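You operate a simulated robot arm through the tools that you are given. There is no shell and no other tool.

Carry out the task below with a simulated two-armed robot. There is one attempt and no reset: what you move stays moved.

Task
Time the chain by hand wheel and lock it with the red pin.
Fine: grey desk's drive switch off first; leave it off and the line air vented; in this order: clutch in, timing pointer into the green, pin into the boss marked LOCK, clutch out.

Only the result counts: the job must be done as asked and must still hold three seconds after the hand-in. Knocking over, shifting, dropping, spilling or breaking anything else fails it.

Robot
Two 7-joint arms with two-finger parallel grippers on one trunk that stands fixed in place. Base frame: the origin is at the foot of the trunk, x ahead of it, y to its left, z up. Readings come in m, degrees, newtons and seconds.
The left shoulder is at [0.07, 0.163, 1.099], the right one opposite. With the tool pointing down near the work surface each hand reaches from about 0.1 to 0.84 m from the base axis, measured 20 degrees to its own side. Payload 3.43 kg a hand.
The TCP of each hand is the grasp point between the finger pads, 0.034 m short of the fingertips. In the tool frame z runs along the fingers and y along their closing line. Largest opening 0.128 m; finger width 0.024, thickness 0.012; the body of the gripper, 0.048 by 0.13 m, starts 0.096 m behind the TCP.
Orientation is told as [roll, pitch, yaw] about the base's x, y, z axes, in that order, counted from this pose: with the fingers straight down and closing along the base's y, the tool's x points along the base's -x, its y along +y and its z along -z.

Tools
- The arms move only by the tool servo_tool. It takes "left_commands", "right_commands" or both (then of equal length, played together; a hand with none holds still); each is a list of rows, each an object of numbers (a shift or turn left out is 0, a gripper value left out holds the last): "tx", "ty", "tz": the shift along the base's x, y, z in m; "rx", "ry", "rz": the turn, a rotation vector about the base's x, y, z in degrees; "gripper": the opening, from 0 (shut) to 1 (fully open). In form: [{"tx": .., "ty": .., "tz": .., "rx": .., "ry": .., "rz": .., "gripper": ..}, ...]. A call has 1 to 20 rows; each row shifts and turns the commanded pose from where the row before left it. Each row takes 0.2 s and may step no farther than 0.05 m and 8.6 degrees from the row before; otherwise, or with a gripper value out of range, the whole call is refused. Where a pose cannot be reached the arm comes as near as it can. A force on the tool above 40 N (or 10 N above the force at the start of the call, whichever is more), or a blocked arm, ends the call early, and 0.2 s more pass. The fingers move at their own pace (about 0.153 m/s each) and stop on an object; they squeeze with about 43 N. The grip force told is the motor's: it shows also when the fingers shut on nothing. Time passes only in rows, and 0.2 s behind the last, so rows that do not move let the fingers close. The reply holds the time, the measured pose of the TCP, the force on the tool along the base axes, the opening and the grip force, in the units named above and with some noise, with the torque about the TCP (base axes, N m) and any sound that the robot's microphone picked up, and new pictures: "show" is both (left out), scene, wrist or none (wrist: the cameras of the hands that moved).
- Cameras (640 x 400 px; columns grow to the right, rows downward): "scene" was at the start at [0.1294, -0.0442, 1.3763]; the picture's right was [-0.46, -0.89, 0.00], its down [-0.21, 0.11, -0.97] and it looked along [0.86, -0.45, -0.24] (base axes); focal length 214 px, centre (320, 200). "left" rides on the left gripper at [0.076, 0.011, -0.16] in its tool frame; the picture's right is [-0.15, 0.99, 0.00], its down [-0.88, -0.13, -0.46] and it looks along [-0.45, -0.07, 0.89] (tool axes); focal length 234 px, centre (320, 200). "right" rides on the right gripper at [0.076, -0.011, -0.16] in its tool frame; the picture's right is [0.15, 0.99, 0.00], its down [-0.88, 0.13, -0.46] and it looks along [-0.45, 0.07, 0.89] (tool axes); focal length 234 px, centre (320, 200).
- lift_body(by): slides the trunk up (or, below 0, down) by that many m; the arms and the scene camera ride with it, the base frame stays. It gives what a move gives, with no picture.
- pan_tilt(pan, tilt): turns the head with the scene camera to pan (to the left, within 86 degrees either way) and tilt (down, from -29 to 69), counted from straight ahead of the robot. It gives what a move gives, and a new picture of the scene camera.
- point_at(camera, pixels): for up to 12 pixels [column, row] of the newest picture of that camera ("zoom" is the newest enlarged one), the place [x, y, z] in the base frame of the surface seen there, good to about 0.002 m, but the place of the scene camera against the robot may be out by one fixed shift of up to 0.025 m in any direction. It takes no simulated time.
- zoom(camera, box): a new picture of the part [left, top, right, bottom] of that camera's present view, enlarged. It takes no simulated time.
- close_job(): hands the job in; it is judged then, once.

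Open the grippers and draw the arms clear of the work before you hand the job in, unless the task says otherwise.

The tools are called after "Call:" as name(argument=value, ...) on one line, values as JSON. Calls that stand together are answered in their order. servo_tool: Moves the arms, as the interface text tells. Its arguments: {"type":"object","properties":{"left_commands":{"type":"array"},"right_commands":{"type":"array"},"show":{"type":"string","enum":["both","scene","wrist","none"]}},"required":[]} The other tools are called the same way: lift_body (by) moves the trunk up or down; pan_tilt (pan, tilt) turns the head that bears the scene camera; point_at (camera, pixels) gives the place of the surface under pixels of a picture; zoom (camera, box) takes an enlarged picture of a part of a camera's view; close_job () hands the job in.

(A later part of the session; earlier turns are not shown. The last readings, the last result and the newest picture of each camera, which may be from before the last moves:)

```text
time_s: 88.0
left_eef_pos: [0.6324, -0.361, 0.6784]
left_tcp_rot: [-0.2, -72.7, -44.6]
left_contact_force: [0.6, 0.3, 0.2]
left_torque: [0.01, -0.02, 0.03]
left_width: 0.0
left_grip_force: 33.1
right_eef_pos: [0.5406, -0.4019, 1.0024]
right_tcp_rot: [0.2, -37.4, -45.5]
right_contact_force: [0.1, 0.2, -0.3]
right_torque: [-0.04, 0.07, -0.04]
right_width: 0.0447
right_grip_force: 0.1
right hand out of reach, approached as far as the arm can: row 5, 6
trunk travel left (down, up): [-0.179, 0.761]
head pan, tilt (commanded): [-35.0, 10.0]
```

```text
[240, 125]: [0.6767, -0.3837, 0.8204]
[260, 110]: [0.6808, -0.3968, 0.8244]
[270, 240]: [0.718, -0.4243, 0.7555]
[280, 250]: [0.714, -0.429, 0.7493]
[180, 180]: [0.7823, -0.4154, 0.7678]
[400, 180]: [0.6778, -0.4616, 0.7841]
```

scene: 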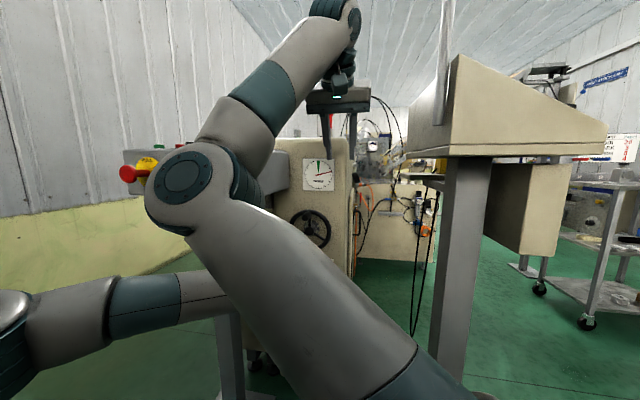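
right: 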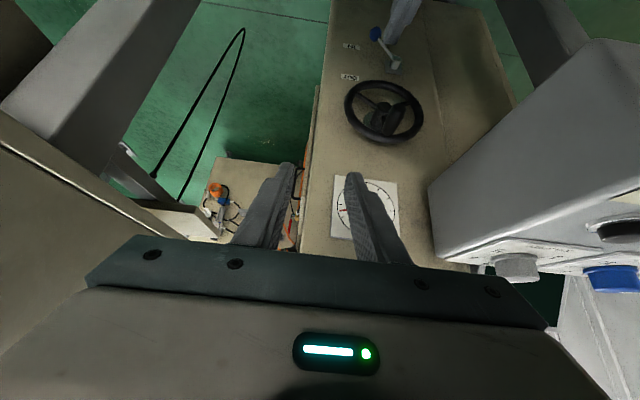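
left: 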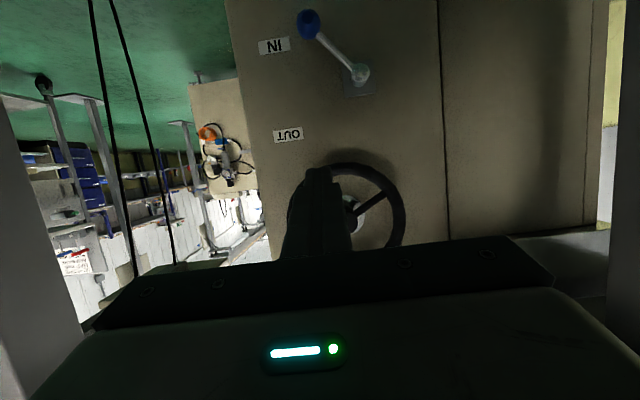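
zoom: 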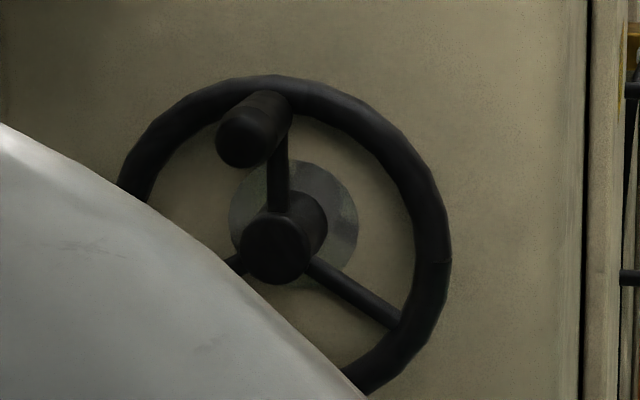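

Handle axis is at u≈-0.2075, z≈0.799, from n=-0.80 to its tip at -0.752; wheel centre (u=-0.2085, z=0.739), crank radius 0.060. Before raising the left hand I check its clearance to the right elbow.

Call:
point_at(camera="scene", pixels=[[185, 190], [160, 215], [210, 200], [240, 130], [290, 70], [60, 310], [150, 300], [200, 295], [300, 260], [250, 200], [20, 310], [330, 320]])

```text
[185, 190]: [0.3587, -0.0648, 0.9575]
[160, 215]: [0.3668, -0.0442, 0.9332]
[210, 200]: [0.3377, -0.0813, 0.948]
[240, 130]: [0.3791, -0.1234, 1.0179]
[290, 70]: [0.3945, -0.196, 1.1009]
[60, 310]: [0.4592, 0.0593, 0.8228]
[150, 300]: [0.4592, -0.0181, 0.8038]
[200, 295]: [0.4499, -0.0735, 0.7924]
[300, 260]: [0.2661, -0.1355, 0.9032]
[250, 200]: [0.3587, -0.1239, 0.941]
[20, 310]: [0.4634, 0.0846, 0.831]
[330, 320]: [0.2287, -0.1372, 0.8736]
```

The right elbow (≈(0.40,-0.07,0.945)) would be tight against the rising left forearm. I raise the right hand by 0.08 m to straighten that arm and lift its elbow away.

Call:
servo_tool(right_commands=[{"tz": 0.02}, {"tz": 0.02}, {"tz": 0.02}, {"tz": 0.02}], show="scene")

Call:
point_at(camera="scene", pixels=[[185, 190], [200, 170], [210, 150], [220, 130], [260, 110]])

```text
time_s: 89.0
left_eef_pos: [0.6301, -0.3615, 0.6787]
left_tcp_rot: [-0.2, -72.7, -44.7]
left_contact_force: [-0.9, 0.4, 0.2]
left_torque: [0.04, 0.0, 0.01]
left_width: 0.0002
left_grip_force: 32.8
right_eef_pos: [0.5379, -0.4041, 1.0841]
right_tcp_rot: [0.4, -37.4, -45.8]
right_contact_force: [0.4, -0.4, 0.2]
right_torque: [0.0, -0.03, -0.02]
right_width: 0.0447
right_grip_force: 0.1
trunk travel left (down, up): [-0.179, 0.761]
head pan, tilt (commanded): [-35.0, 10.0]
```

scene: 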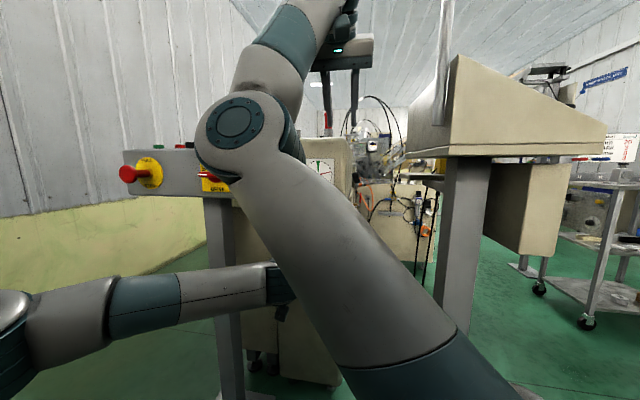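

```text
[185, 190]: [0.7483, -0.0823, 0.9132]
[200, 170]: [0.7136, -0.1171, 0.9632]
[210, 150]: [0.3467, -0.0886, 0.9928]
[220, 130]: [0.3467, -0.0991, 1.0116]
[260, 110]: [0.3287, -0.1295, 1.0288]
```

The right elbow is now higher (~1.0 m). I check the dial is still visible.

Call:
zoom(camera="scene", box=[290, 140, 354, 200])

Call:
zoom(camera="right", box=[0, 0, 640, 400])

```text
6.67 times, centred on (322, 170) of scene
```

zoom: 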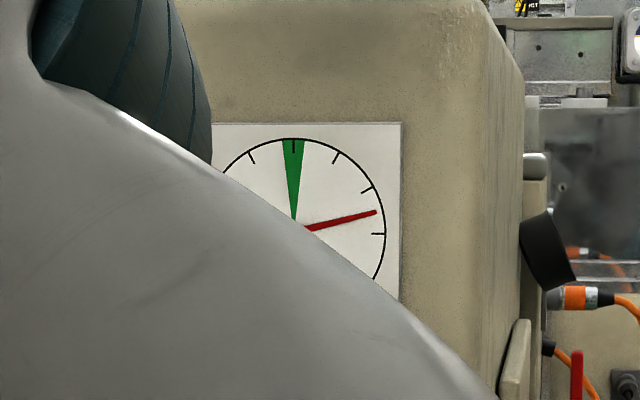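

```text
1.00 times, centred on (320, 200) of right (not enlarged: the box is as wide or as high as the picture)
```

zoom: 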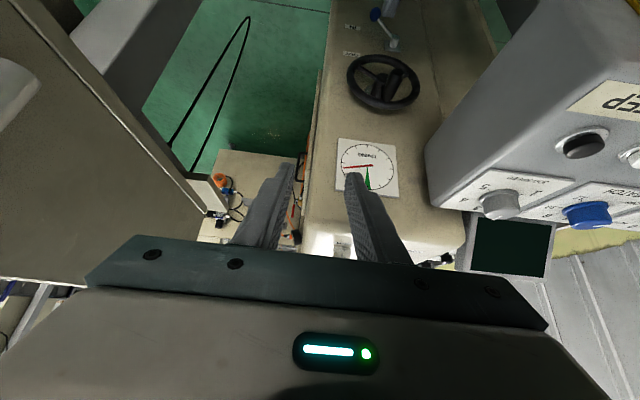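

Both cameras see the dial (pointer ~79° right of green). Now I raise the left hand with gripper opened to 5 cm to a point just in front of the crank handle.

Call:
servo_tool(left_commands=[{"tx": 0.0023, "ty": 0.0026, "tz": 0.0249, "gripper": 0.4}, {"tx": 0.0023, "ty": 0.0026, "tz": 0.0249}, {"tx": 0.0023, "ty": 0.0026, "tz": 0.0249}, {"tx": 0.0023, "ty": 0.0026, "tz": 0.0249}, {"tx": 0.0024, "ty": 0.0027, "tz": 0.0247}], show="both")

Call:
zoom(camera="right", box=[320, 0, 480, 240])

```text
time_s: 90.2
left_eef_pos: [0.644, -0.3478, 0.7999]
left_tcp_rot: [-0.4, -72.8, -44.5]
left_contact_force: [-0.1, 0.7, -0.3]
left_torque: [-0.03, 0.02, -0.03]
left_width: 0.0514
left_grip_force: 0.0
right_eef_pos: [0.5386, -0.4042, 1.0837]
right_tcp_rot: [0.4, -37.4, -45.8]
right_contact_force: [0.0, 0.5, 0.7]
right_torque: [-0.01, -0.01, 0.01]
right_width: 0.0448
right_grip_force: 0.1
trunk travel left (down, up): [-0.179, 0.761]
head pan, tilt (commanded): [-35.0, 10.0]
```

scene: 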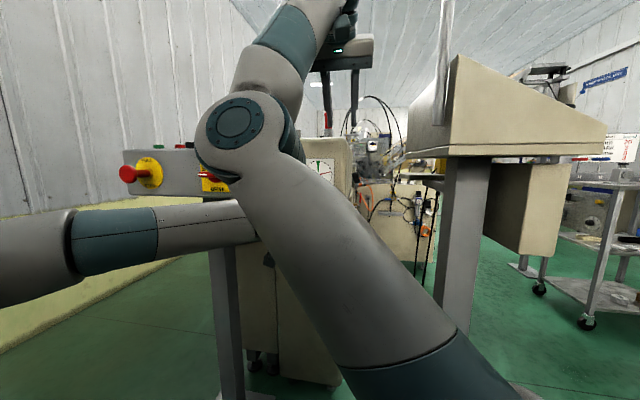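
left: 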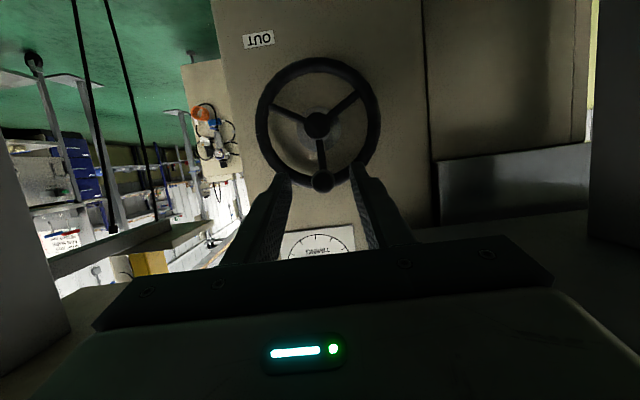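

```text
1.67 times, centred on (400, 120) of right
```

zoom: 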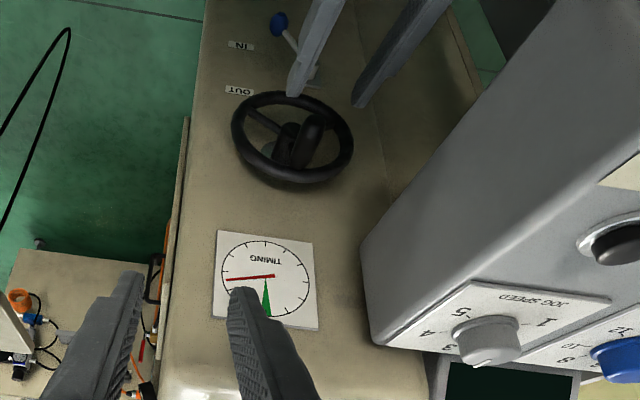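

The crank handle (322,181) is centred between the left fingers. I verify its position and then advance onto it.

Call:
point_at(camera="left", pixels=[[322, 181], [313, 181], [331, 181], [322, 172], [322, 190], [316, 125], [270, 180], [372, 100]])

```text
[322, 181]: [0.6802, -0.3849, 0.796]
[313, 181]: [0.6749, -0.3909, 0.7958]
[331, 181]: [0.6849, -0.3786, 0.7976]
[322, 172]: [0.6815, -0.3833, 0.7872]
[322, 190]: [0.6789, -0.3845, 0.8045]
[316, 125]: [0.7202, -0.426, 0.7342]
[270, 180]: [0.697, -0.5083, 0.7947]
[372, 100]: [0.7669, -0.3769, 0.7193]
```

Handle tip centre is (u=-0.2088, z=0.796). I advance 6 cm along -n so the fingers straddle the handle, then close.

Call:
servo_tool(left_commands=[{"tx": 0.0143, "ty": -0.0143}, {"tx": 0.0143, "ty": -0.0143}, {"tx": 0.0143, "ty": -0.0143}, {}, {"gripper": 0.0}, {}, {}], show="both")

```text
time_s: 91.8
left_eef_pos: [0.6863, -0.3897, 0.8005]
left_tcp_rot: [-0.2, -72.7, -44.7]
left_contact_force: [0.8, 0.7, 1.7]
left_torque: [0.11, 0.03, 0.0]
left_width: 0.0246
left_grip_force: 44.9
right_eef_pos: [0.5382, -0.4052, 1.0835]
right_tcp_rot: [0.4, -37.3, -45.8]
right_contact_force: [0.3, 0.0, 0.0]
right_torque: [0.0, 0.01, 0.0]
right_width: 0.0446
right_grip_force: 0.1
trunk travel left (down, up): [-0.179, 0.761]
head pan, tilt (commanded): [-35.0, 10.0]
```

scene: 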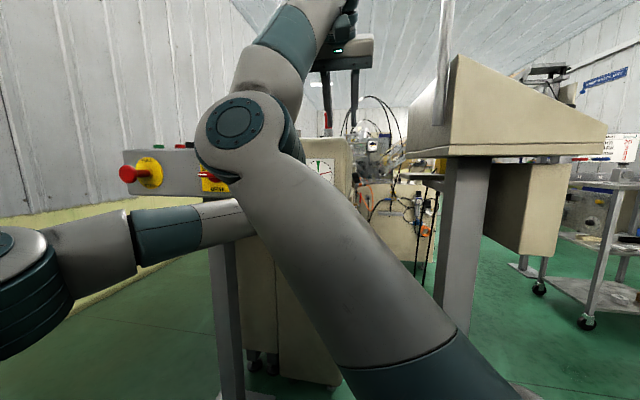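
left: 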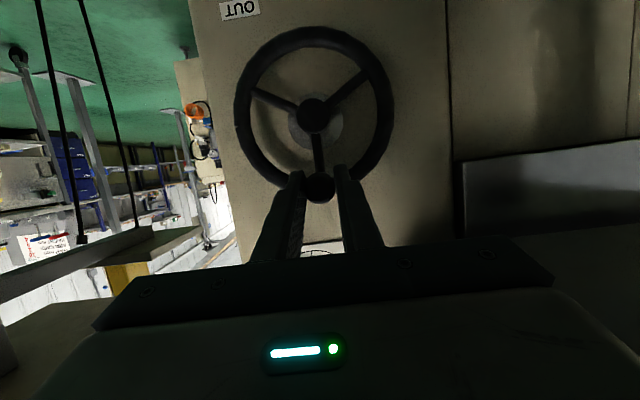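

The crank is gripped (24.6 mm). I test with a small counter-clockwise turn (~12°) and watch the dial.

Call:
servo_tool(left_commands=[{"tx": 0.0044, "ty": 0.0044, "tz": -0.0003}, {"tx": 0.0043, "ty": 0.0043, "tz": -0.001}, {}], show="none")

Call:
zoom(camera="scene", box=[290, 140, 354, 200])

Call:
zoom(camera="right", box=[320, 40, 440, 240])

```text
time_s: 92.6
left_eef_pos: [0.6949, -0.3827, 0.8005]
left_tcp_rot: [-0.2, -72.7, -44.7]
left_contact_force: [-6.4, -4.1, 3.2]
left_torque: [-0.47, 0.19, -0.05]
left_width: 0.0243
left_grip_force: 44.7
right_eef_pos: [0.5375, -0.4043, 1.0846]
right_tcp_rot: [0.5, -37.3, -45.8]
right_contact_force: [-1.2, 0.5, -0.5]
right_torque: [-0.01, 0.01, 0.0]
right_width: 0.0447
right_grip_force: 0.1
trunk travel left (down, up): [-0.179, 0.761]
head pan, tilt (commanded): [-35.0, 10.0]
```

```text
6.67 times, centred on (322, 170) of scene
```

zoom: 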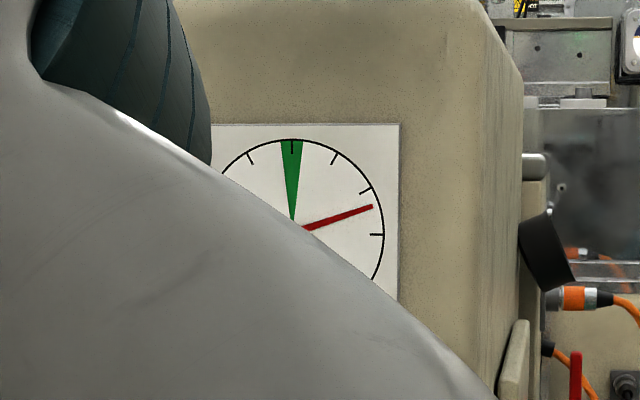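

```text
2.00 times, centred on (380, 140) of right
```

zoom: 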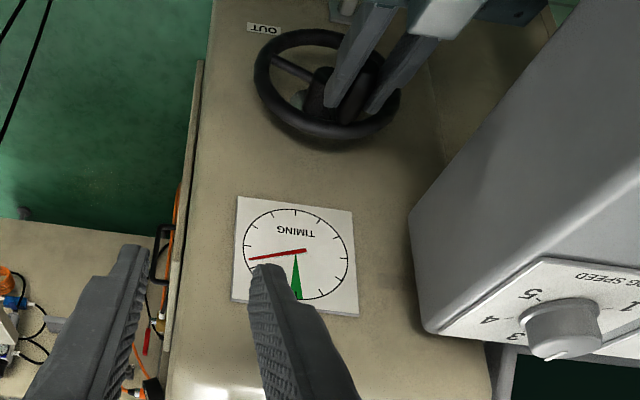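

The pointer moved counter-clockwise ~4.5° for ~12° of wheel (about 1:3), so I need roughly 225° more CCW, passing the left side under the grey desk. I measure the desk's lower right edge first.

Call:
point_at(camera="zoom", pixels=[[420, 225], [425, 300], [440, 325], [470, 170], [520, 110], [560, 60], [480, 330], [440, 200], [425, 215]])

Call:
point_at(camera="left", pixels=[[470, 190], [475, 160], [580, 145], [600, 120], [520, 180], [465, 200]])

```text
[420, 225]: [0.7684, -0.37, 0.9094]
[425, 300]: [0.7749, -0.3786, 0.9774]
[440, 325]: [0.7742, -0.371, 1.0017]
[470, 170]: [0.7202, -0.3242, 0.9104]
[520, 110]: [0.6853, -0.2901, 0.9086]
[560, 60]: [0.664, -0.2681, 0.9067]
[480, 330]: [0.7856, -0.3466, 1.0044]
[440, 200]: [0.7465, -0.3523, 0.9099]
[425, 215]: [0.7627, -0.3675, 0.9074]
```

```text
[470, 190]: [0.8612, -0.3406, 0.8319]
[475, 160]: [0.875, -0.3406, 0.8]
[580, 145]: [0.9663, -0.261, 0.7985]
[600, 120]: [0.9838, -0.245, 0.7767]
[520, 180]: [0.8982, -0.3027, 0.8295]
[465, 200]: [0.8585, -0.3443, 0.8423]
```

Desk underside is ≈0.90 m, so the left wrist (top ≈0.86) clears it. I crank on CCW from 12° to 92° along the circle.

Call:
servo_tool(left_commands=[{"tx": 0.00701, "ty": 0.00701, "tz": -0.00303}, {"tx": 0.00653, "ty": 0.00653, "tz": -0.00471}, {"tx": 0.00586, "ty": 0.00586, "tz": -0.00624}, {"tx": 0.005, "ty": 0.005, "tz": -0.00758}, {"tx": 0.00399, "ty": 0.00399, "tz": -0.0087}, {"tx": 0.00287, "ty": 0.00287, "tz": -0.00955}, {"tx": 0.00165, "ty": 0.00165, "tz": -0.0101}, {"tx": 0.00038, "ty": 0.00038, "tz": -0.01036}], show="both")

Call:
zoom(camera="scene", box=[290, 140, 354, 200])

Call:
zoom(camera="right", box=[320, 0, 480, 240])

```text
time_s: 94.4
left_eef_pos: [0.7291, -0.3475, 0.7407]
left_tcp_rot: [0.0, -72.7, -44.5]
left_contact_force: [0.1, 0.9, 6.6]
left_torque: [-0.57, -0.11, -0.01]
left_width: 0.0242
left_grip_force: 45.2
right_eef_pos: [0.5379, -0.403, 1.084]
right_tcp_rot: [0.4, -37.3, -45.8]
right_contact_force: [-0.5, -0.5, 1.1]
right_torque: [-0.03, -0.03, -0.02]
right_width: 0.0445
right_grip_force: 0.1
trunk travel left (down, up): [-0.179, 0.761]
head pan, tilt (commanded): [-35.0, 10.0]
```

scene: 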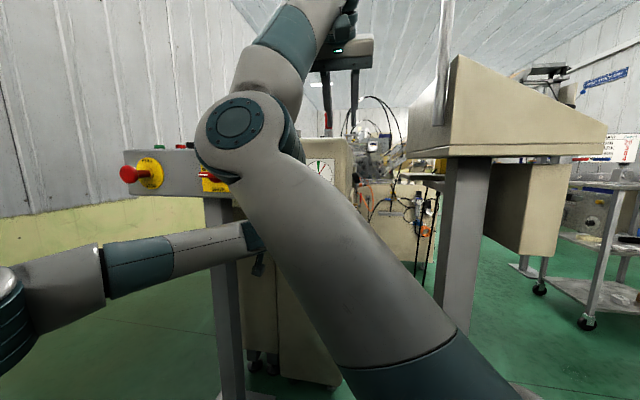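
left: 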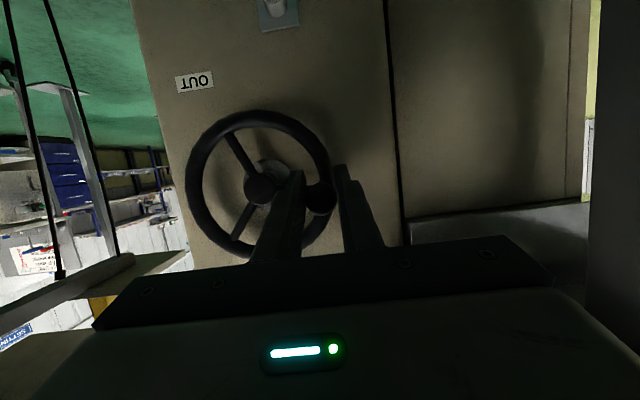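

```text
6.67 times, centred on (322, 170) of scene
```

zoom: 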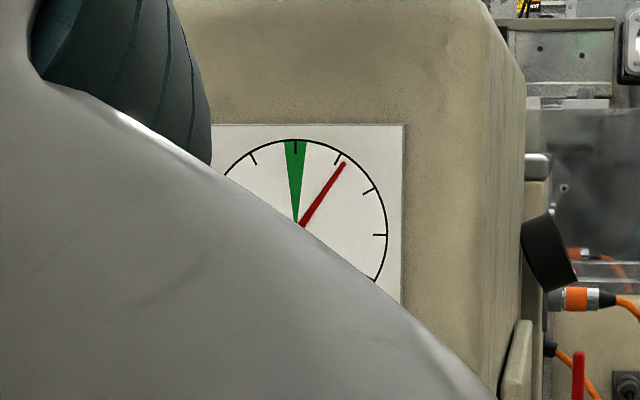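

```text
1.67 times, centred on (400, 120) of right
```

zoom: 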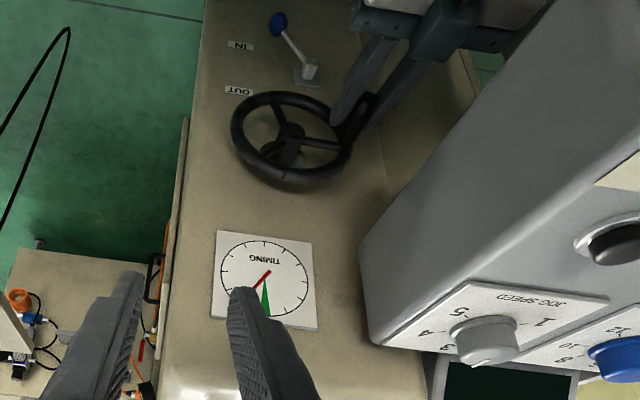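

Ratio is about 1:2 - the pointer is now ~36° right of green. I crank another 60° CCW.

Call:
servo_tool(left_commands=[{"tx": -0.0009, "ty": -0.0009, "tz": -0.0103}, {"tx": -0.00214, "ty": -0.00214, "tz": -0.00992}, {"tx": -0.00333, "ty": -0.00333, "tz": -0.00924}, {"tx": -0.00441, "ty": -0.00441, "tz": -0.00828}, {"tx": -0.00536, "ty": -0.00536, "tz": -0.00707}, {"tx": -0.00615, "ty": -0.00615, "tz": -0.00565}], show="both")

Call:
zoom(camera="scene", box=[290, 140, 354, 200])

Call:
zoom(camera="right", box=[320, 0, 480, 240])

```text
time_s: 95.4
left_eef_pos: [0.7268, -0.3528, 0.6951]
left_tcp_rot: [-0.4, -72.1, -43.2]
left_contact_force: [-1.1, 29.2, -11.0]
left_torque: [0.11, 0.37, 0.21]
left_width: 0.0246
left_grip_force: 44.8
right_eef_pos: [0.5351, -0.4073, 1.0833]
right_tcp_rot: [0.4, -37.4, -46.1]
right_contact_force: [0.7, 0.0, -0.3]
right_torque: [0.06, 0.0, 0.04]
right_width: 0.0448
right_grip_force: 0.1
trunk travel left (down, up): [-0.179, 0.761]
head pan, tilt (commanded): [-35.0, 10.0]
stopped in row 5 (left hand): the force on the tool passed its limit at 42 N (the readings are from after the stop); the commanded pose is now the measured one
```

scene: 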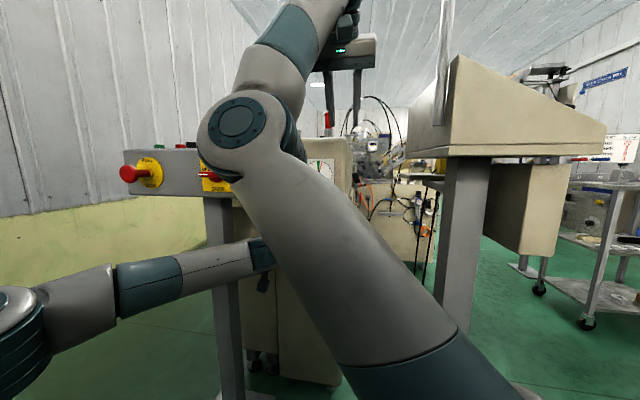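
left: 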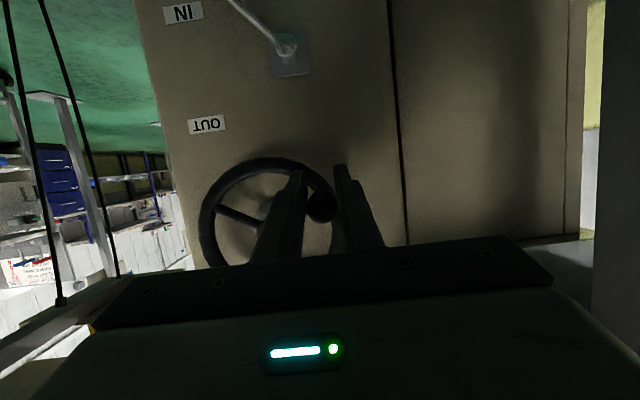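

```text
6.67 times, centred on (322, 170) of scene
```

zoom: 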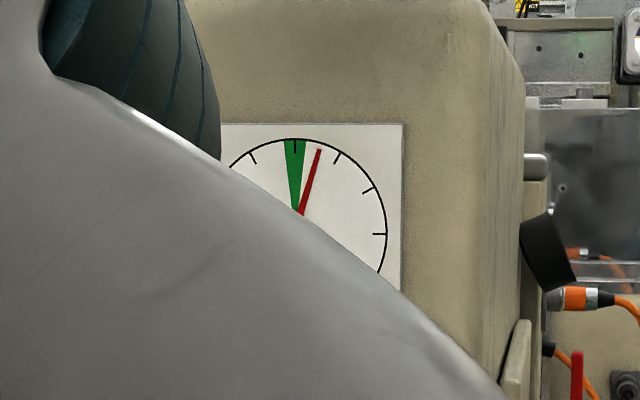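

```text
1.67 times, centred on (400, 120) of right
```

zoom: 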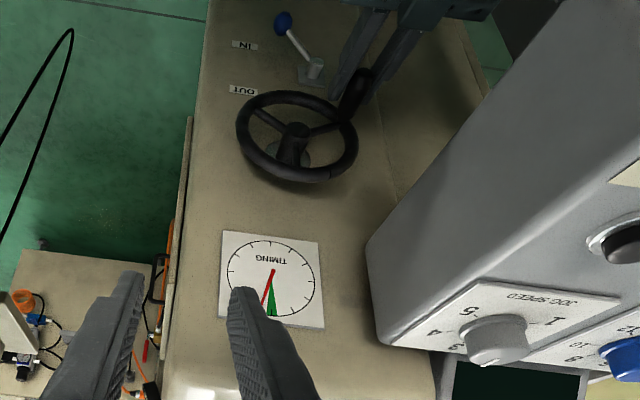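

The force limit tripped (42 N) at about 133° of wheel travel; the pointer is now ~16° right of green. I check how the handle sits in the grip before continuing.

Call:
zoom(camera="left", box=[190, 120, 430, 270])

Call:
point_at(camera="left", pixels=[[322, 207], [310, 207], [333, 207], [268, 208], [280, 165], [215, 215], [345, 235]])

Call:
zoom(camera="right", box=[360, 0, 440, 80])

```text
2.67 times, centred on (310, 195) of left
```

zoom: 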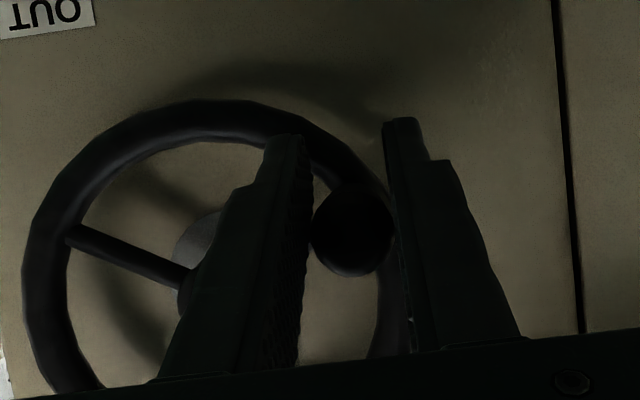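

```text
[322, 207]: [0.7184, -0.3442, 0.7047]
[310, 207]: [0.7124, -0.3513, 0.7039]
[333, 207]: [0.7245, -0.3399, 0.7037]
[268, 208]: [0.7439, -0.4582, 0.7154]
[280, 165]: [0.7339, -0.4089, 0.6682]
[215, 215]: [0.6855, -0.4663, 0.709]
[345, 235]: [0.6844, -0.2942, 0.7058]
```

```text
5.00 times, centred on (400, 40) of right
```

zoom: 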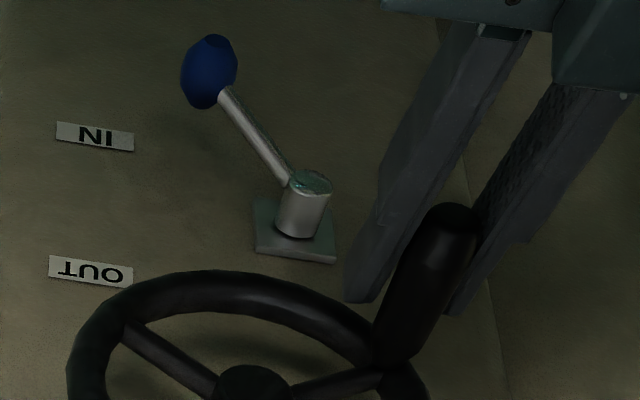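

The handle has slid ~12 mm up in the grip because the true crank radius is ≈63.5 mm (centre z≈0.733). I open slightly, raise 12 mm to re-centre, and re-grip.

Call:
servo_tool(left_commands=[{"gripper": 0.32}, {"gripper": 0.32}, {"tz": 0.006}, {"tz": 0.006}, {"gripper": 0.0}, {}, {}], show="wrist")

Call:
zoom(camera="scene", box=[290, 140, 354, 200])

Call:
point_at(camera="left", pixels=[[322, 200], [322, 195], [322, 190]])

```text
time_s: 97.0
left_eef_pos: [0.7271, -0.3529, 0.7079]
left_tcp_rot: [-0.6, -72.2, -43.2]
left_contact_force: [17.0, 22.6, -6.2]
left_torque: [-0.6, -0.04, 0.13]
left_width: 0.0243
left_grip_force: 44.8
right_eef_pos: [0.5392, -0.4042, 1.0837]
right_tcp_rot: [0.2, -37.3, -46.0]
right_contact_force: [-0.7, -0.5, -0.3]
right_torque: [0.01, -0.02, -0.03]
right_width: 0.0448
right_grip_force: 0.1
trunk travel left (down, up): [-0.179, 0.761]
head pan, tilt (commanded): [-35.0, 10.0]
```

left: 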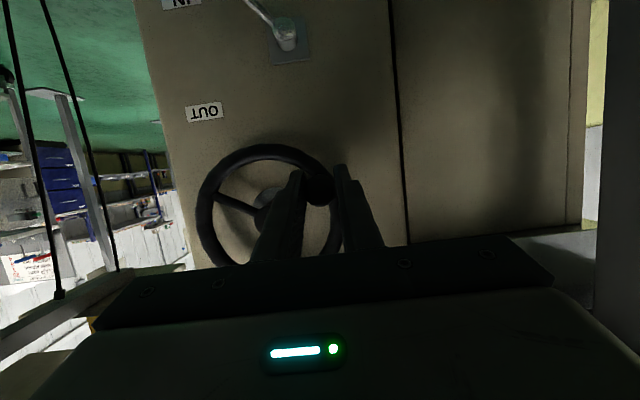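

```text
6.67 times, centred on (322, 170) of scene
```

zoom: 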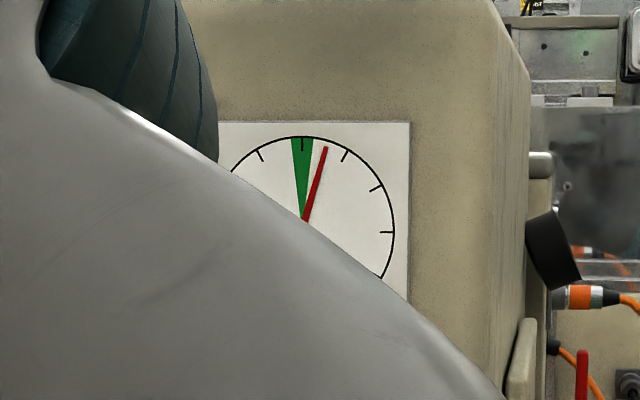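

```text
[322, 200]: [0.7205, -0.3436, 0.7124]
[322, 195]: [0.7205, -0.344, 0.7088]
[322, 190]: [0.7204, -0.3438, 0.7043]
```

Handle is re-centred; pointer ~13° from green's middle. The grip shows ~28 N sideways preload, so I continue the arc starting mostly downward, in small steps.

Call:
servo_tool(left_commands=[{"tx": 0.001, "ty": 0.001, "tz": -0.0047}, {"tx": -0.001, "ty": -0.001, "tz": -0.0046}, {"tx": -0.0025, "ty": -0.0025, "tz": -0.0042}, {"tx": -0.0027, "ty": -0.0027, "tz": -0.0042}], show="wrist")

Call:
zoom(camera="scene", box=[290, 140, 354, 200])

Call:
zoom(camera="right", box=[340, 110, 420, 230])

```text
time_s: 98.0
left_eef_pos: [0.7194, -0.3612, 0.6916]
left_tcp_rot: [-0.6, -72.3, -43.6]
left_contact_force: [18.2, 7.9, -6.7]
left_torque: [-0.45, 0.26, -0.03]
left_width: 0.0242
left_grip_force: 45.0
right_eef_pos: [0.5383, -0.4063, 1.0822]
right_tcp_rot: [0.3, -37.2, -45.9]
right_contact_force: [-0.3, 0.1, 0.6]
right_torque: [0.0, 0.01, 0.0]
right_width: 0.045
right_grip_force: 0.0
trunk travel left (down, up): [-0.179, 0.761]
head pan, tilt (commanded): [-35.0, 10.0]
```

left: 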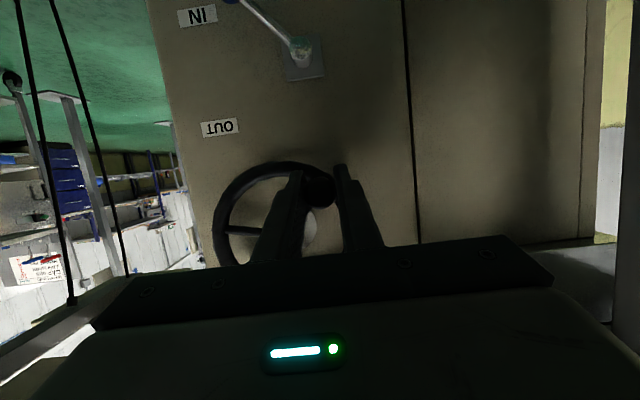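

```text
6.67 times, centred on (322, 170) of scene
```

zoom: 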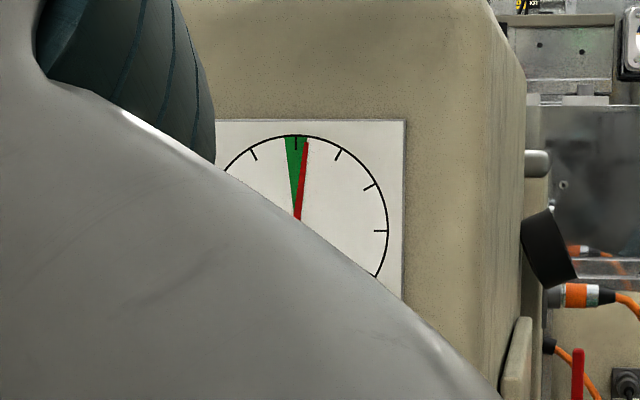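

```text
3.33 times, centred on (380, 170) of right
```

zoom: 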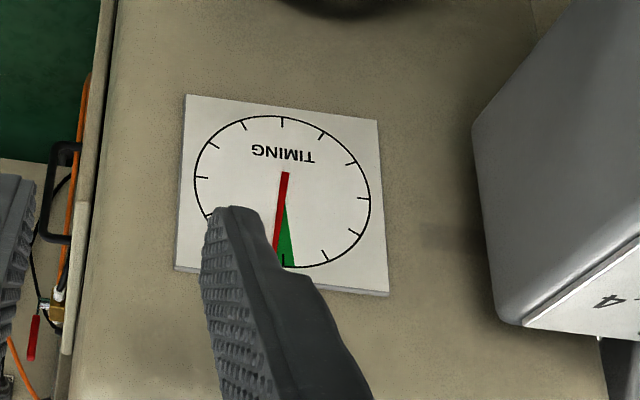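

The pointer is at the right edge of the green (~7°). I turn ~9° more of wheel.

Call:
servo_tool(left_commands=[{"tx": -0.0024, "ty": -0.0024, "tz": -0.0033}, {"tx": -0.0025, "ty": -0.0025, "tz": -0.0031}, {}], show="none")

Call:
zoom(camera="scene", box=[302, 145, 342, 185])

Call:
zoom(camera="right", box=[340, 110, 420, 230])

```text
time_s: 98.8
left_eef_pos: [0.7142, -0.3677, 0.6834]
left_tcp_rot: [-0.5, -72.2, -43.8]
left_contact_force: [10.7, 2.0, -9.7]
left_torque: [-0.04, 0.21, -0.02]
left_width: 0.0245
left_grip_force: 44.6
right_eef_pos: [0.5375, -0.4071, 1.0832]
right_tcp_rot: [0.2, -37.1, -46.0]
right_contact_force: [0.2, 0.2, -0.2]
right_torque: [0.0, 0.02, -0.01]
right_width: 0.0446
right_grip_force: 0.0
trunk travel left (down, up): [-0.179, 0.761]
head pan, tilt (commanded): [-35.0, 10.0]
```

```text
10.00 times, centred on (322, 165) of scene
```

zoom: 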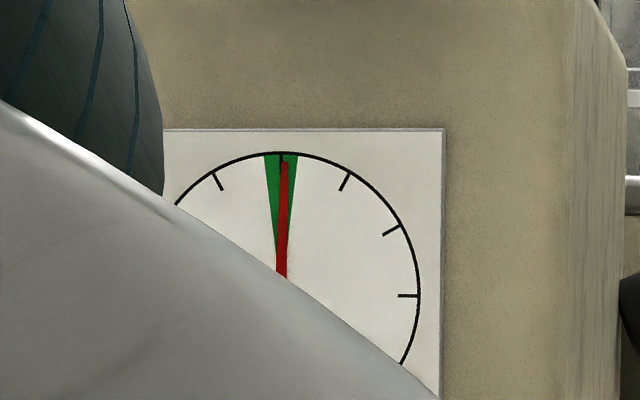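

```text
3.33 times, centred on (380, 170) of right
```

zoom: 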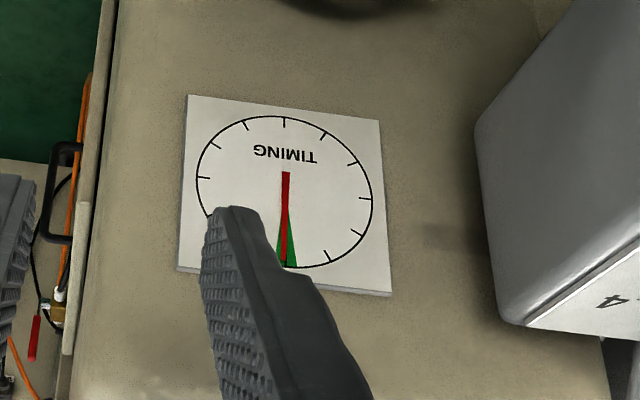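

The pointer now stands at the 12-o'clock tick in the middle of the green. I release the handle, check the dial stays, and back off.

Call:
servo_tool(left_commands=[{"gripper": 0.25}, {"gripper": 0.4}, {"gripper": 0.4}, {}], show="wrist")

Call:
zoom(camera="scene", box=[302, 145, 342, 185])

```text
time_s: 99.8
left_eef_pos: [0.7123, -0.3677, 0.6865]
left_tcp_rot: [-0.3, -72.3, -43.9]
left_contact_force: [-0.6, 0.2, -1.2]
left_torque: [0.0, -0.01, 0.01]
left_width: 0.0512
left_grip_force: 0.0
right_eef_pos: [0.5378, -0.407, 1.0827]
right_tcp_rot: [0.4, -37.2, -46.0]
right_contact_force: [0.1, -0.7, -0.2]
right_torque: [-0.03, 0.01, -0.01]
right_width: 0.0447
right_grip_force: 0.0
trunk travel left (down, up): [-0.179, 0.761]
head pan, tilt (commanded): [-35.0, 10.0]
```

left: 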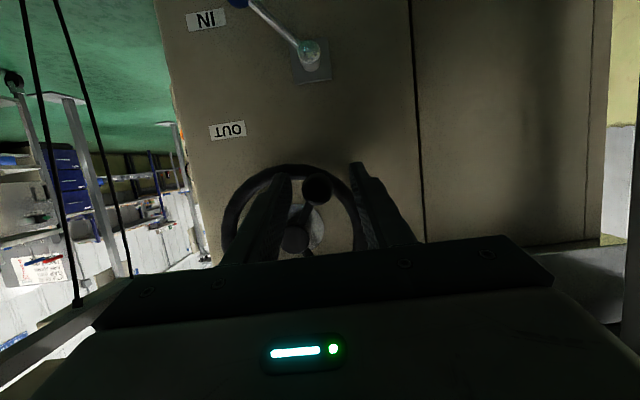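

```text
10.00 times, centred on (322, 165) of scene
```

zoom: 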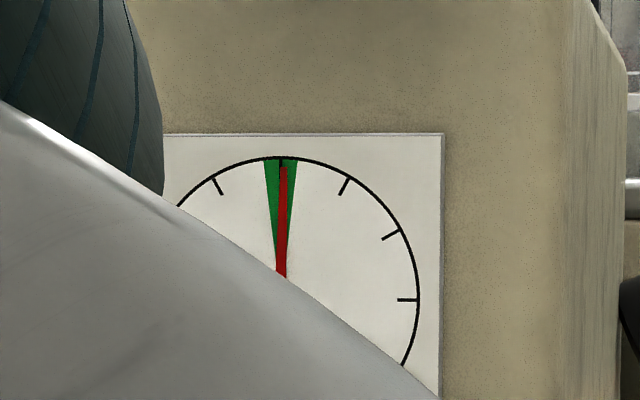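

Pointer stays put in the green after release. I back the left hand away along +n and start retracting along the path it came.

Call:
servo_tool(left_commands=[{"tx": -0.0115, "ty": 0.0115}, {"tx": -0.0115, "ty": 0.0115}, {"tx": -0.0115, "ty": 0.0115}, {"tx": -0.0115, "ty": 0.0115}, {"tx": -0.0166, "ty": -0.009, "tz": -0.0267, "rx": 2.83, "ry": 2.83}, {"tx": -0.0166, "ty": -0.009, "tz": -0.0267, "rx": 2.83, "ry": 2.83}, {"tx": -0.0166, "ty": -0.009, "tz": -0.0267, "rx": 2.83, "ry": 2.83}], show="both")

```text
time_s: 101.4
left_eef_pos: [0.6176, -0.3475, 0.6045]
left_tcp_rot: [0.2, -60.1, -44.3]
left_contact_force: [0.1, 0.5, -0.7]
left_torque: [-0.01, 0.01, 0.02]
left_width: 0.0513
left_grip_force: 0.0
right_eef_pos: [0.5368, -0.4067, 1.0825]
right_tcp_rot: [0.5, -37.2, -46.0]
right_contact_force: [-0.5, -0.4, -0.4]
right_torque: [0.01, 0.0, 0.01]
right_width: 0.0445
right_grip_force: 0.1
trunk travel left (down, up): [-0.179, 0.761]
head pan, tilt (commanded): [-35.0, 10.0]
```

scene: 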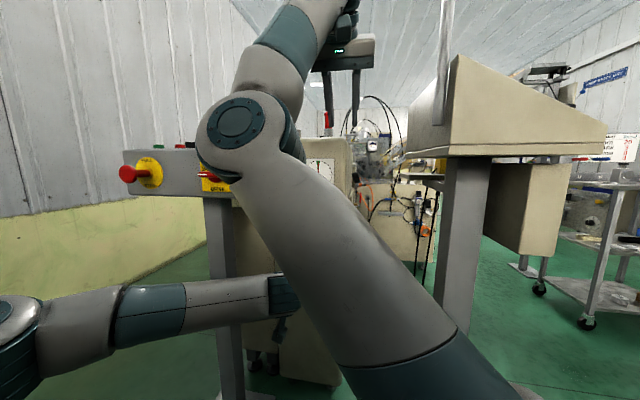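
left: 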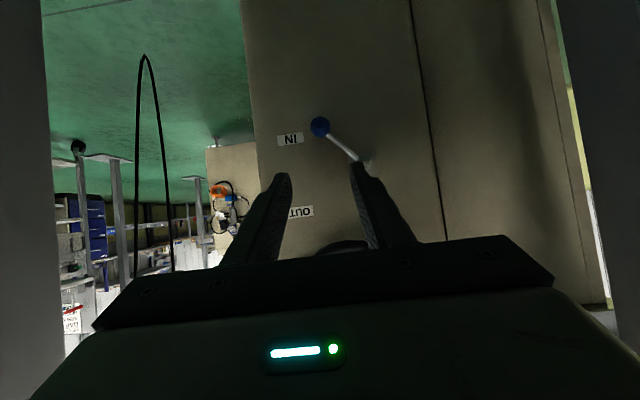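

Clear of the wheel, clutch still IN. I continue retracting the left hand to in front of the desk at (0.605,-0.043,0.545).

Call:
servo_tool(left_commands=[{"tx": -0.0015, "ty": 0.0384, "tz": -0.0125, "rx": 2.04, "ry": -0.62, "rz": 0.9}, {"tx": -0.0015, "ty": 0.0384, "tz": -0.0125, "rx": 2.04, "ry": -0.62, "rz": 0.9}, {"tx": -0.0015, "ty": 0.0384, "tz": -0.0125, "rx": 2.04, "ry": -0.62, "rz": 0.9}, {"tx": -0.0015, "ty": 0.0384, "tz": -0.0125, "rx": 2.04, "ry": -0.62, "rz": 0.9}, {"tx": -0.0012, "ty": 0.038, "tz": -0.0012, "rx": 2.04, "ry": -0.62, "rz": 0.9}, {"tx": -0.0012, "ty": 0.038, "tz": -0.0012, "rx": 2.04, "ry": -0.62, "rz": 0.9}, {"tx": -0.0012, "ty": 0.038, "tz": -0.0012, "rx": 2.04, "ry": -0.62, "rz": 0.9}, {"tx": -0.0012, "ty": 0.038, "tz": -0.0012, "rx": 2.04, "ry": -0.62, "rz": 0.9}], show="scene")

```text
time_s: 103.2
left_eef_pos: [0.608, -0.0397, 0.5508]
left_tcp_rot: [25.1, -50.5, -57.7]
left_contact_force: [0.5, 1.9, -0.2]
left_torque: [-0.02, -0.03, 0.01]
left_width: 0.0509
left_grip_force: 0.1
right_eef_pos: [0.5374, -0.407, 1.0839]
right_tcp_rot: [0.4, -37.3, -46.0]
right_contact_force: [-0.1, 0.0, -0.7]
right_torque: [0.01, -0.02, 0.0]
right_width: 0.0445
right_grip_force: 0.2
trunk travel left (down, up): [-0.179, 0.761]
head pan, tilt (commanded): [-35.0, 10.0]
```

scene: 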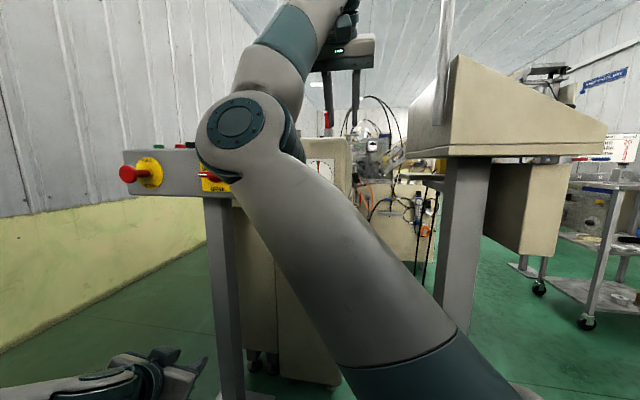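

Left hand parked. I pull it 4 cm further from the desk, then raise the trunk 0.45 m for the pin work.

Call:
servo_tool(left_commands=[{"tx": -0.015, "ty": 0.015}, {"tx": -0.015, "ty": 0.015}], show="none")

Call:
lift_body(by=0.25)

Call:
pan_tilt(pan=-35, tilt=25)

```text
time_s: 103.8
left_eef_pos: [0.5769, -0.0098, 0.5528]
left_tcp_rot: [25.1, -50.4, -57.9]
left_contact_force: [0.0, -0.1, -0.1]
left_torque: [-0.03, -0.01, 0.0]
left_width: 0.0511
left_grip_force: 0.0
right_eef_pos: [0.536, -0.4056, 1.0841]
right_tcp_rot: [0.4, -37.4, -46.0]
right_contact_force: [-1.0, 0.7, 0.3]
right_torque: [0.02, 0.04, 0.01]
right_width: 0.0449
right_grip_force: 0.0
trunk travel left (down, up): [-0.179, 0.761]
head pan, tilt (commanded): [-35.0, 10.0]
```

```text
time_s: 106.4
left_eef_pos: [0.5784, -0.0112, 0.8015]
left_tcp_rot: [25.0, -50.5, -57.7]
left_contact_force: [0.3, -0.2, 0.0]
left_torque: [0.0, 0.0, -0.02]
left_width: 0.0512
left_grip_force: 0.0
right_eef_pos: [0.5371, -0.4061, 1.3347]
right_tcp_rot: [0.5, -37.3, -45.9]
right_contact_force: [0.7, -0.3, -0.3]
right_torque: [0.02, 0.01, 0.01]
right_width: 0.0446
right_grip_force: 0.1
trunk travel left (down, up): [-0.429, 0.511]
head pan, tilt (commanded): [-35.0, 10.0]
```

```text
time_s: 107.2
left_eef_pos: [0.5771, -0.009, 0.8025]
left_tcp_rot: [25.1, -50.5, -57.8]
left_contact_force: [1.4, -0.9, -0.8]
left_torque: [0.0, 0.02, 0.0]
left_width: 0.0513
left_grip_force: 0.0
right_eef_pos: [0.5364, -0.4062, 1.3337]
right_tcp_rot: [0.4, -37.3, -46.0]
right_contact_force: [-0.8, 0.3, 0.2]
right_torque: [0.0, -0.02, 0.03]
right_width: 0.0447
right_grip_force: 0.0
trunk travel left (down, up): [-0.429, 0.511]
head pan, tilt (commanded): [-35.0, 25.0]
```

scene: 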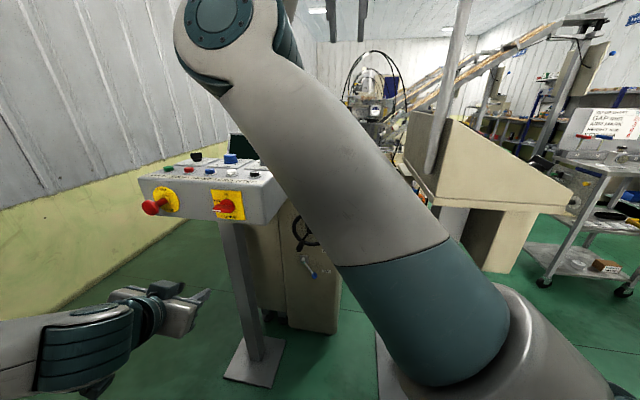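

All clear. I raise another 0.20 m (shoulder 1.15) and look with the right wrist camera at the bosses.

Call:
lift_body(by=0.2)

Call:
zoom(camera="right", box=[0, 0, 640, 400])

```text
time_s: 109.3
left_eef_pos: [0.5788, -0.0097, 1.0027]
left_tcp_rot: [25.1, -50.6, -57.8]
left_contact_force: [-0.1, 0.1, 0.4]
left_torque: [0.01, 0.03, 0.0]
left_width: 0.0513
left_grip_force: 0.1
right_eef_pos: [0.5376, -0.4062, 1.5325]
right_tcp_rot: [0.4, -37.3, -46.0]
right_contact_force: [0.2, 1.3, 1.2]
right_torque: [-0.03, -0.02, 0.02]
right_width: 0.045
right_grip_force: 0.1
trunk travel left (down, up): [-0.629, 0.311]
head pan, tilt (commanded): [-35.0, 25.0]
```

```text
1.00 times, centred on (320, 200) of right (not enlarged: the box is as wide or as high as the picture)
```

zoom: 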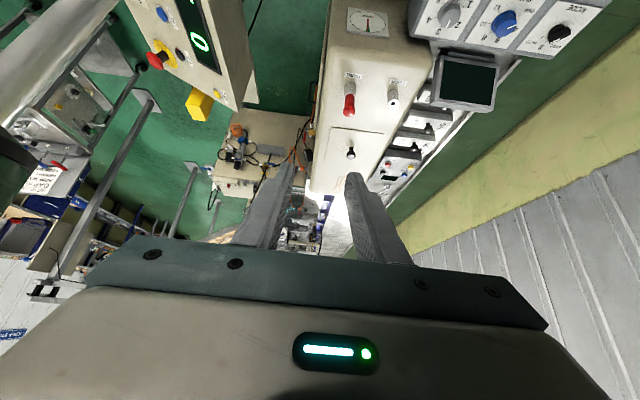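

The right camera sees the pin (349,105) and LOCK boss (393,95) from above. I zoom and measure them.

Call:
zoom(camera="right", box=[330, 60, 410, 130])

Call:
point_at(camera="zoom", pixels=[[150, 330], [150, 270], [170, 200], [200, 180], [500, 290], [510, 250], [480, 230], [510, 200], [360, 320], [300, 200], [150, 350], [510, 300]])

```text
5.71 times, centred on (370, 95) of right
```

zoom: 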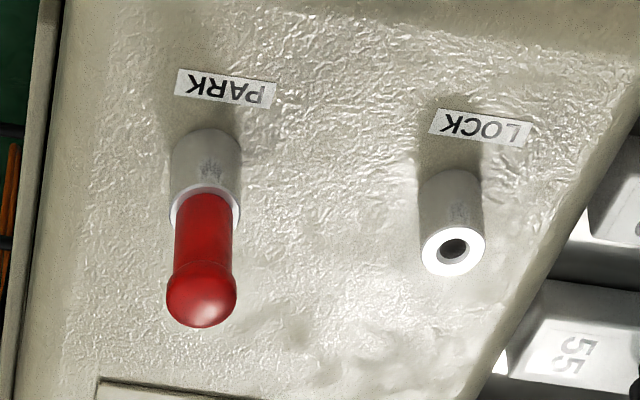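

```text
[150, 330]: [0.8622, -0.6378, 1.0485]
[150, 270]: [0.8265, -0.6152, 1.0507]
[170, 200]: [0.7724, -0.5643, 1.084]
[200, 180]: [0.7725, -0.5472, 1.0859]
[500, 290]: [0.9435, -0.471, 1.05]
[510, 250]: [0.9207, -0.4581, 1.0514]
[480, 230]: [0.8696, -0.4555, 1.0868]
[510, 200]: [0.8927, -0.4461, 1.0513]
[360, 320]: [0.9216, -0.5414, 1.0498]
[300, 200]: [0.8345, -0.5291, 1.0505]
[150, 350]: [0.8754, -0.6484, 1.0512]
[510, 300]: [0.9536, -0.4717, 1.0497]
```

I measure the pin top/neck and the LOCK boss rim/hole more precisely.

Call:
point_at(camera="zoom", pixels=[[203, 300], [203, 270], [205, 240], [205, 215], [178, 215], [236, 205], [454, 248], [428, 250], [480, 245], [453, 270], [455, 228], [455, 190]])

Call:
zoom(camera="right", box=[340, 80, 360, 120])

```text
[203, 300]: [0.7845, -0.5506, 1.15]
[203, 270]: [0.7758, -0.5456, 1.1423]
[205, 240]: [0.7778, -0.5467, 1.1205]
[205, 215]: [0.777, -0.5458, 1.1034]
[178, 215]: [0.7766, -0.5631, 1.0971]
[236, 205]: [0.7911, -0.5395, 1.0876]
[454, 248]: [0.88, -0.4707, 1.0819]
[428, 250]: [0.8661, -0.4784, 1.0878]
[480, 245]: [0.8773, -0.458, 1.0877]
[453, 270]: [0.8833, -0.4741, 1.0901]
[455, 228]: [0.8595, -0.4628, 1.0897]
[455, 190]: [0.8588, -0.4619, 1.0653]
```

```text
10.00 times, centred on (350, 100) of right
```

zoom: 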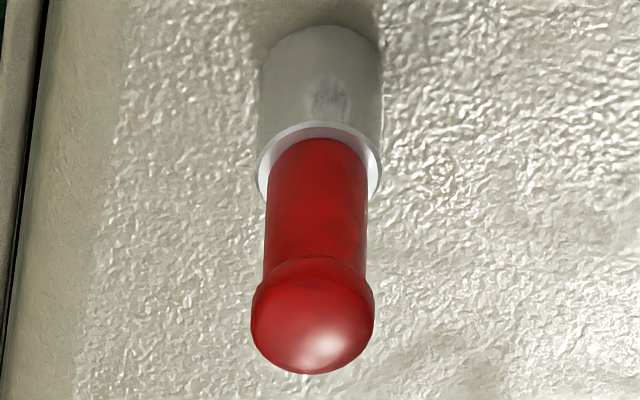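

LOCK boss centre ≈ (0.8715,-0.4683), top z≈1.0895; pin in PARK ≈ (0.786,-0.5545), red grip from z≈1.09 to 1.15. I bring the right hand to a pre-grasp in front of the pin with yaw -22° and ~28° tilt.

Call:
servo_tool(right_commands=[{"tx": 0.0153, "ty": -0.0118, "tz": -0.0316, "rz": 6, "gripper": 0.5}, {"tx": 0.0153, "ty": -0.0118, "tz": -0.0316, "rz": 6}, {"tx": 0.0153, "ty": -0.0118, "tz": -0.0316, "rz": 6}, {"tx": 0.0153, "ty": -0.0118, "tz": -0.0316, "rz": 6}, {"tx": 0.0153, "ty": -0.0118, "tz": -0.0316, "rx": -2.32, "ry": -5.75}, {"tx": 0.0153, "ty": -0.0118, "tz": -0.0316, "rx": -2.32, "ry": -5.75}, {"tx": 0.0153, "ty": -0.0118, "tz": -0.0316, "rx": -2.32, "ry": -5.75}, {"tx": 0.0153, "ty": -0.0118, "tz": -0.0316, "rx": -2.32, "ry": -5.75}], show="both")

```text
time_s: 111.1
left_eef_pos: [0.5798, -0.0109, 1.0012]
left_tcp_rot: [25.0, -50.5, -57.6]
left_contact_force: [1.1, -0.2, 0.3]
left_torque: [0.01, 0.02, 0.02]
left_width: 0.0511
left_grip_force: 0.1
right_eef_pos: [0.6603, -0.5029, 1.2791]
right_tcp_rot: [0.5, -62.0, -22.0]
right_contact_force: [0.0, 0.2, 0.9]
right_torque: [0.01, -0.03, -0.01]
right_width: 0.0637
right_grip_force: 0.0
trunk travel left (down, up): [-0.629, 0.311]
head pan, tilt (commanded): [-35.0, 25.0]
```

scene: 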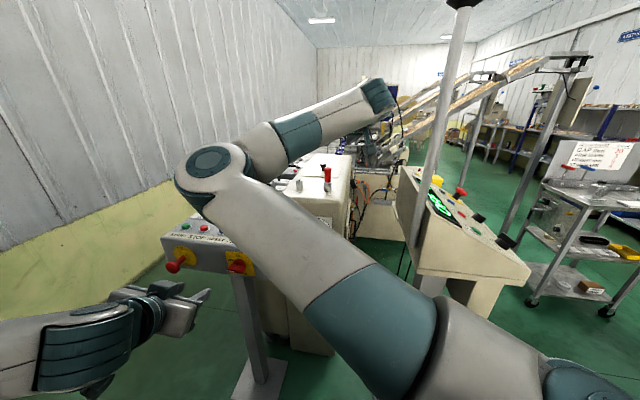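
right: 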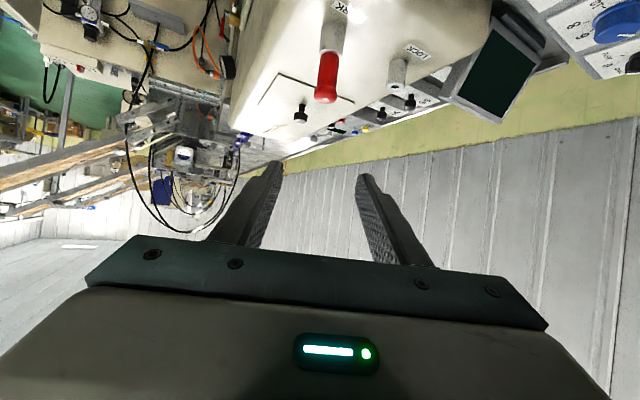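

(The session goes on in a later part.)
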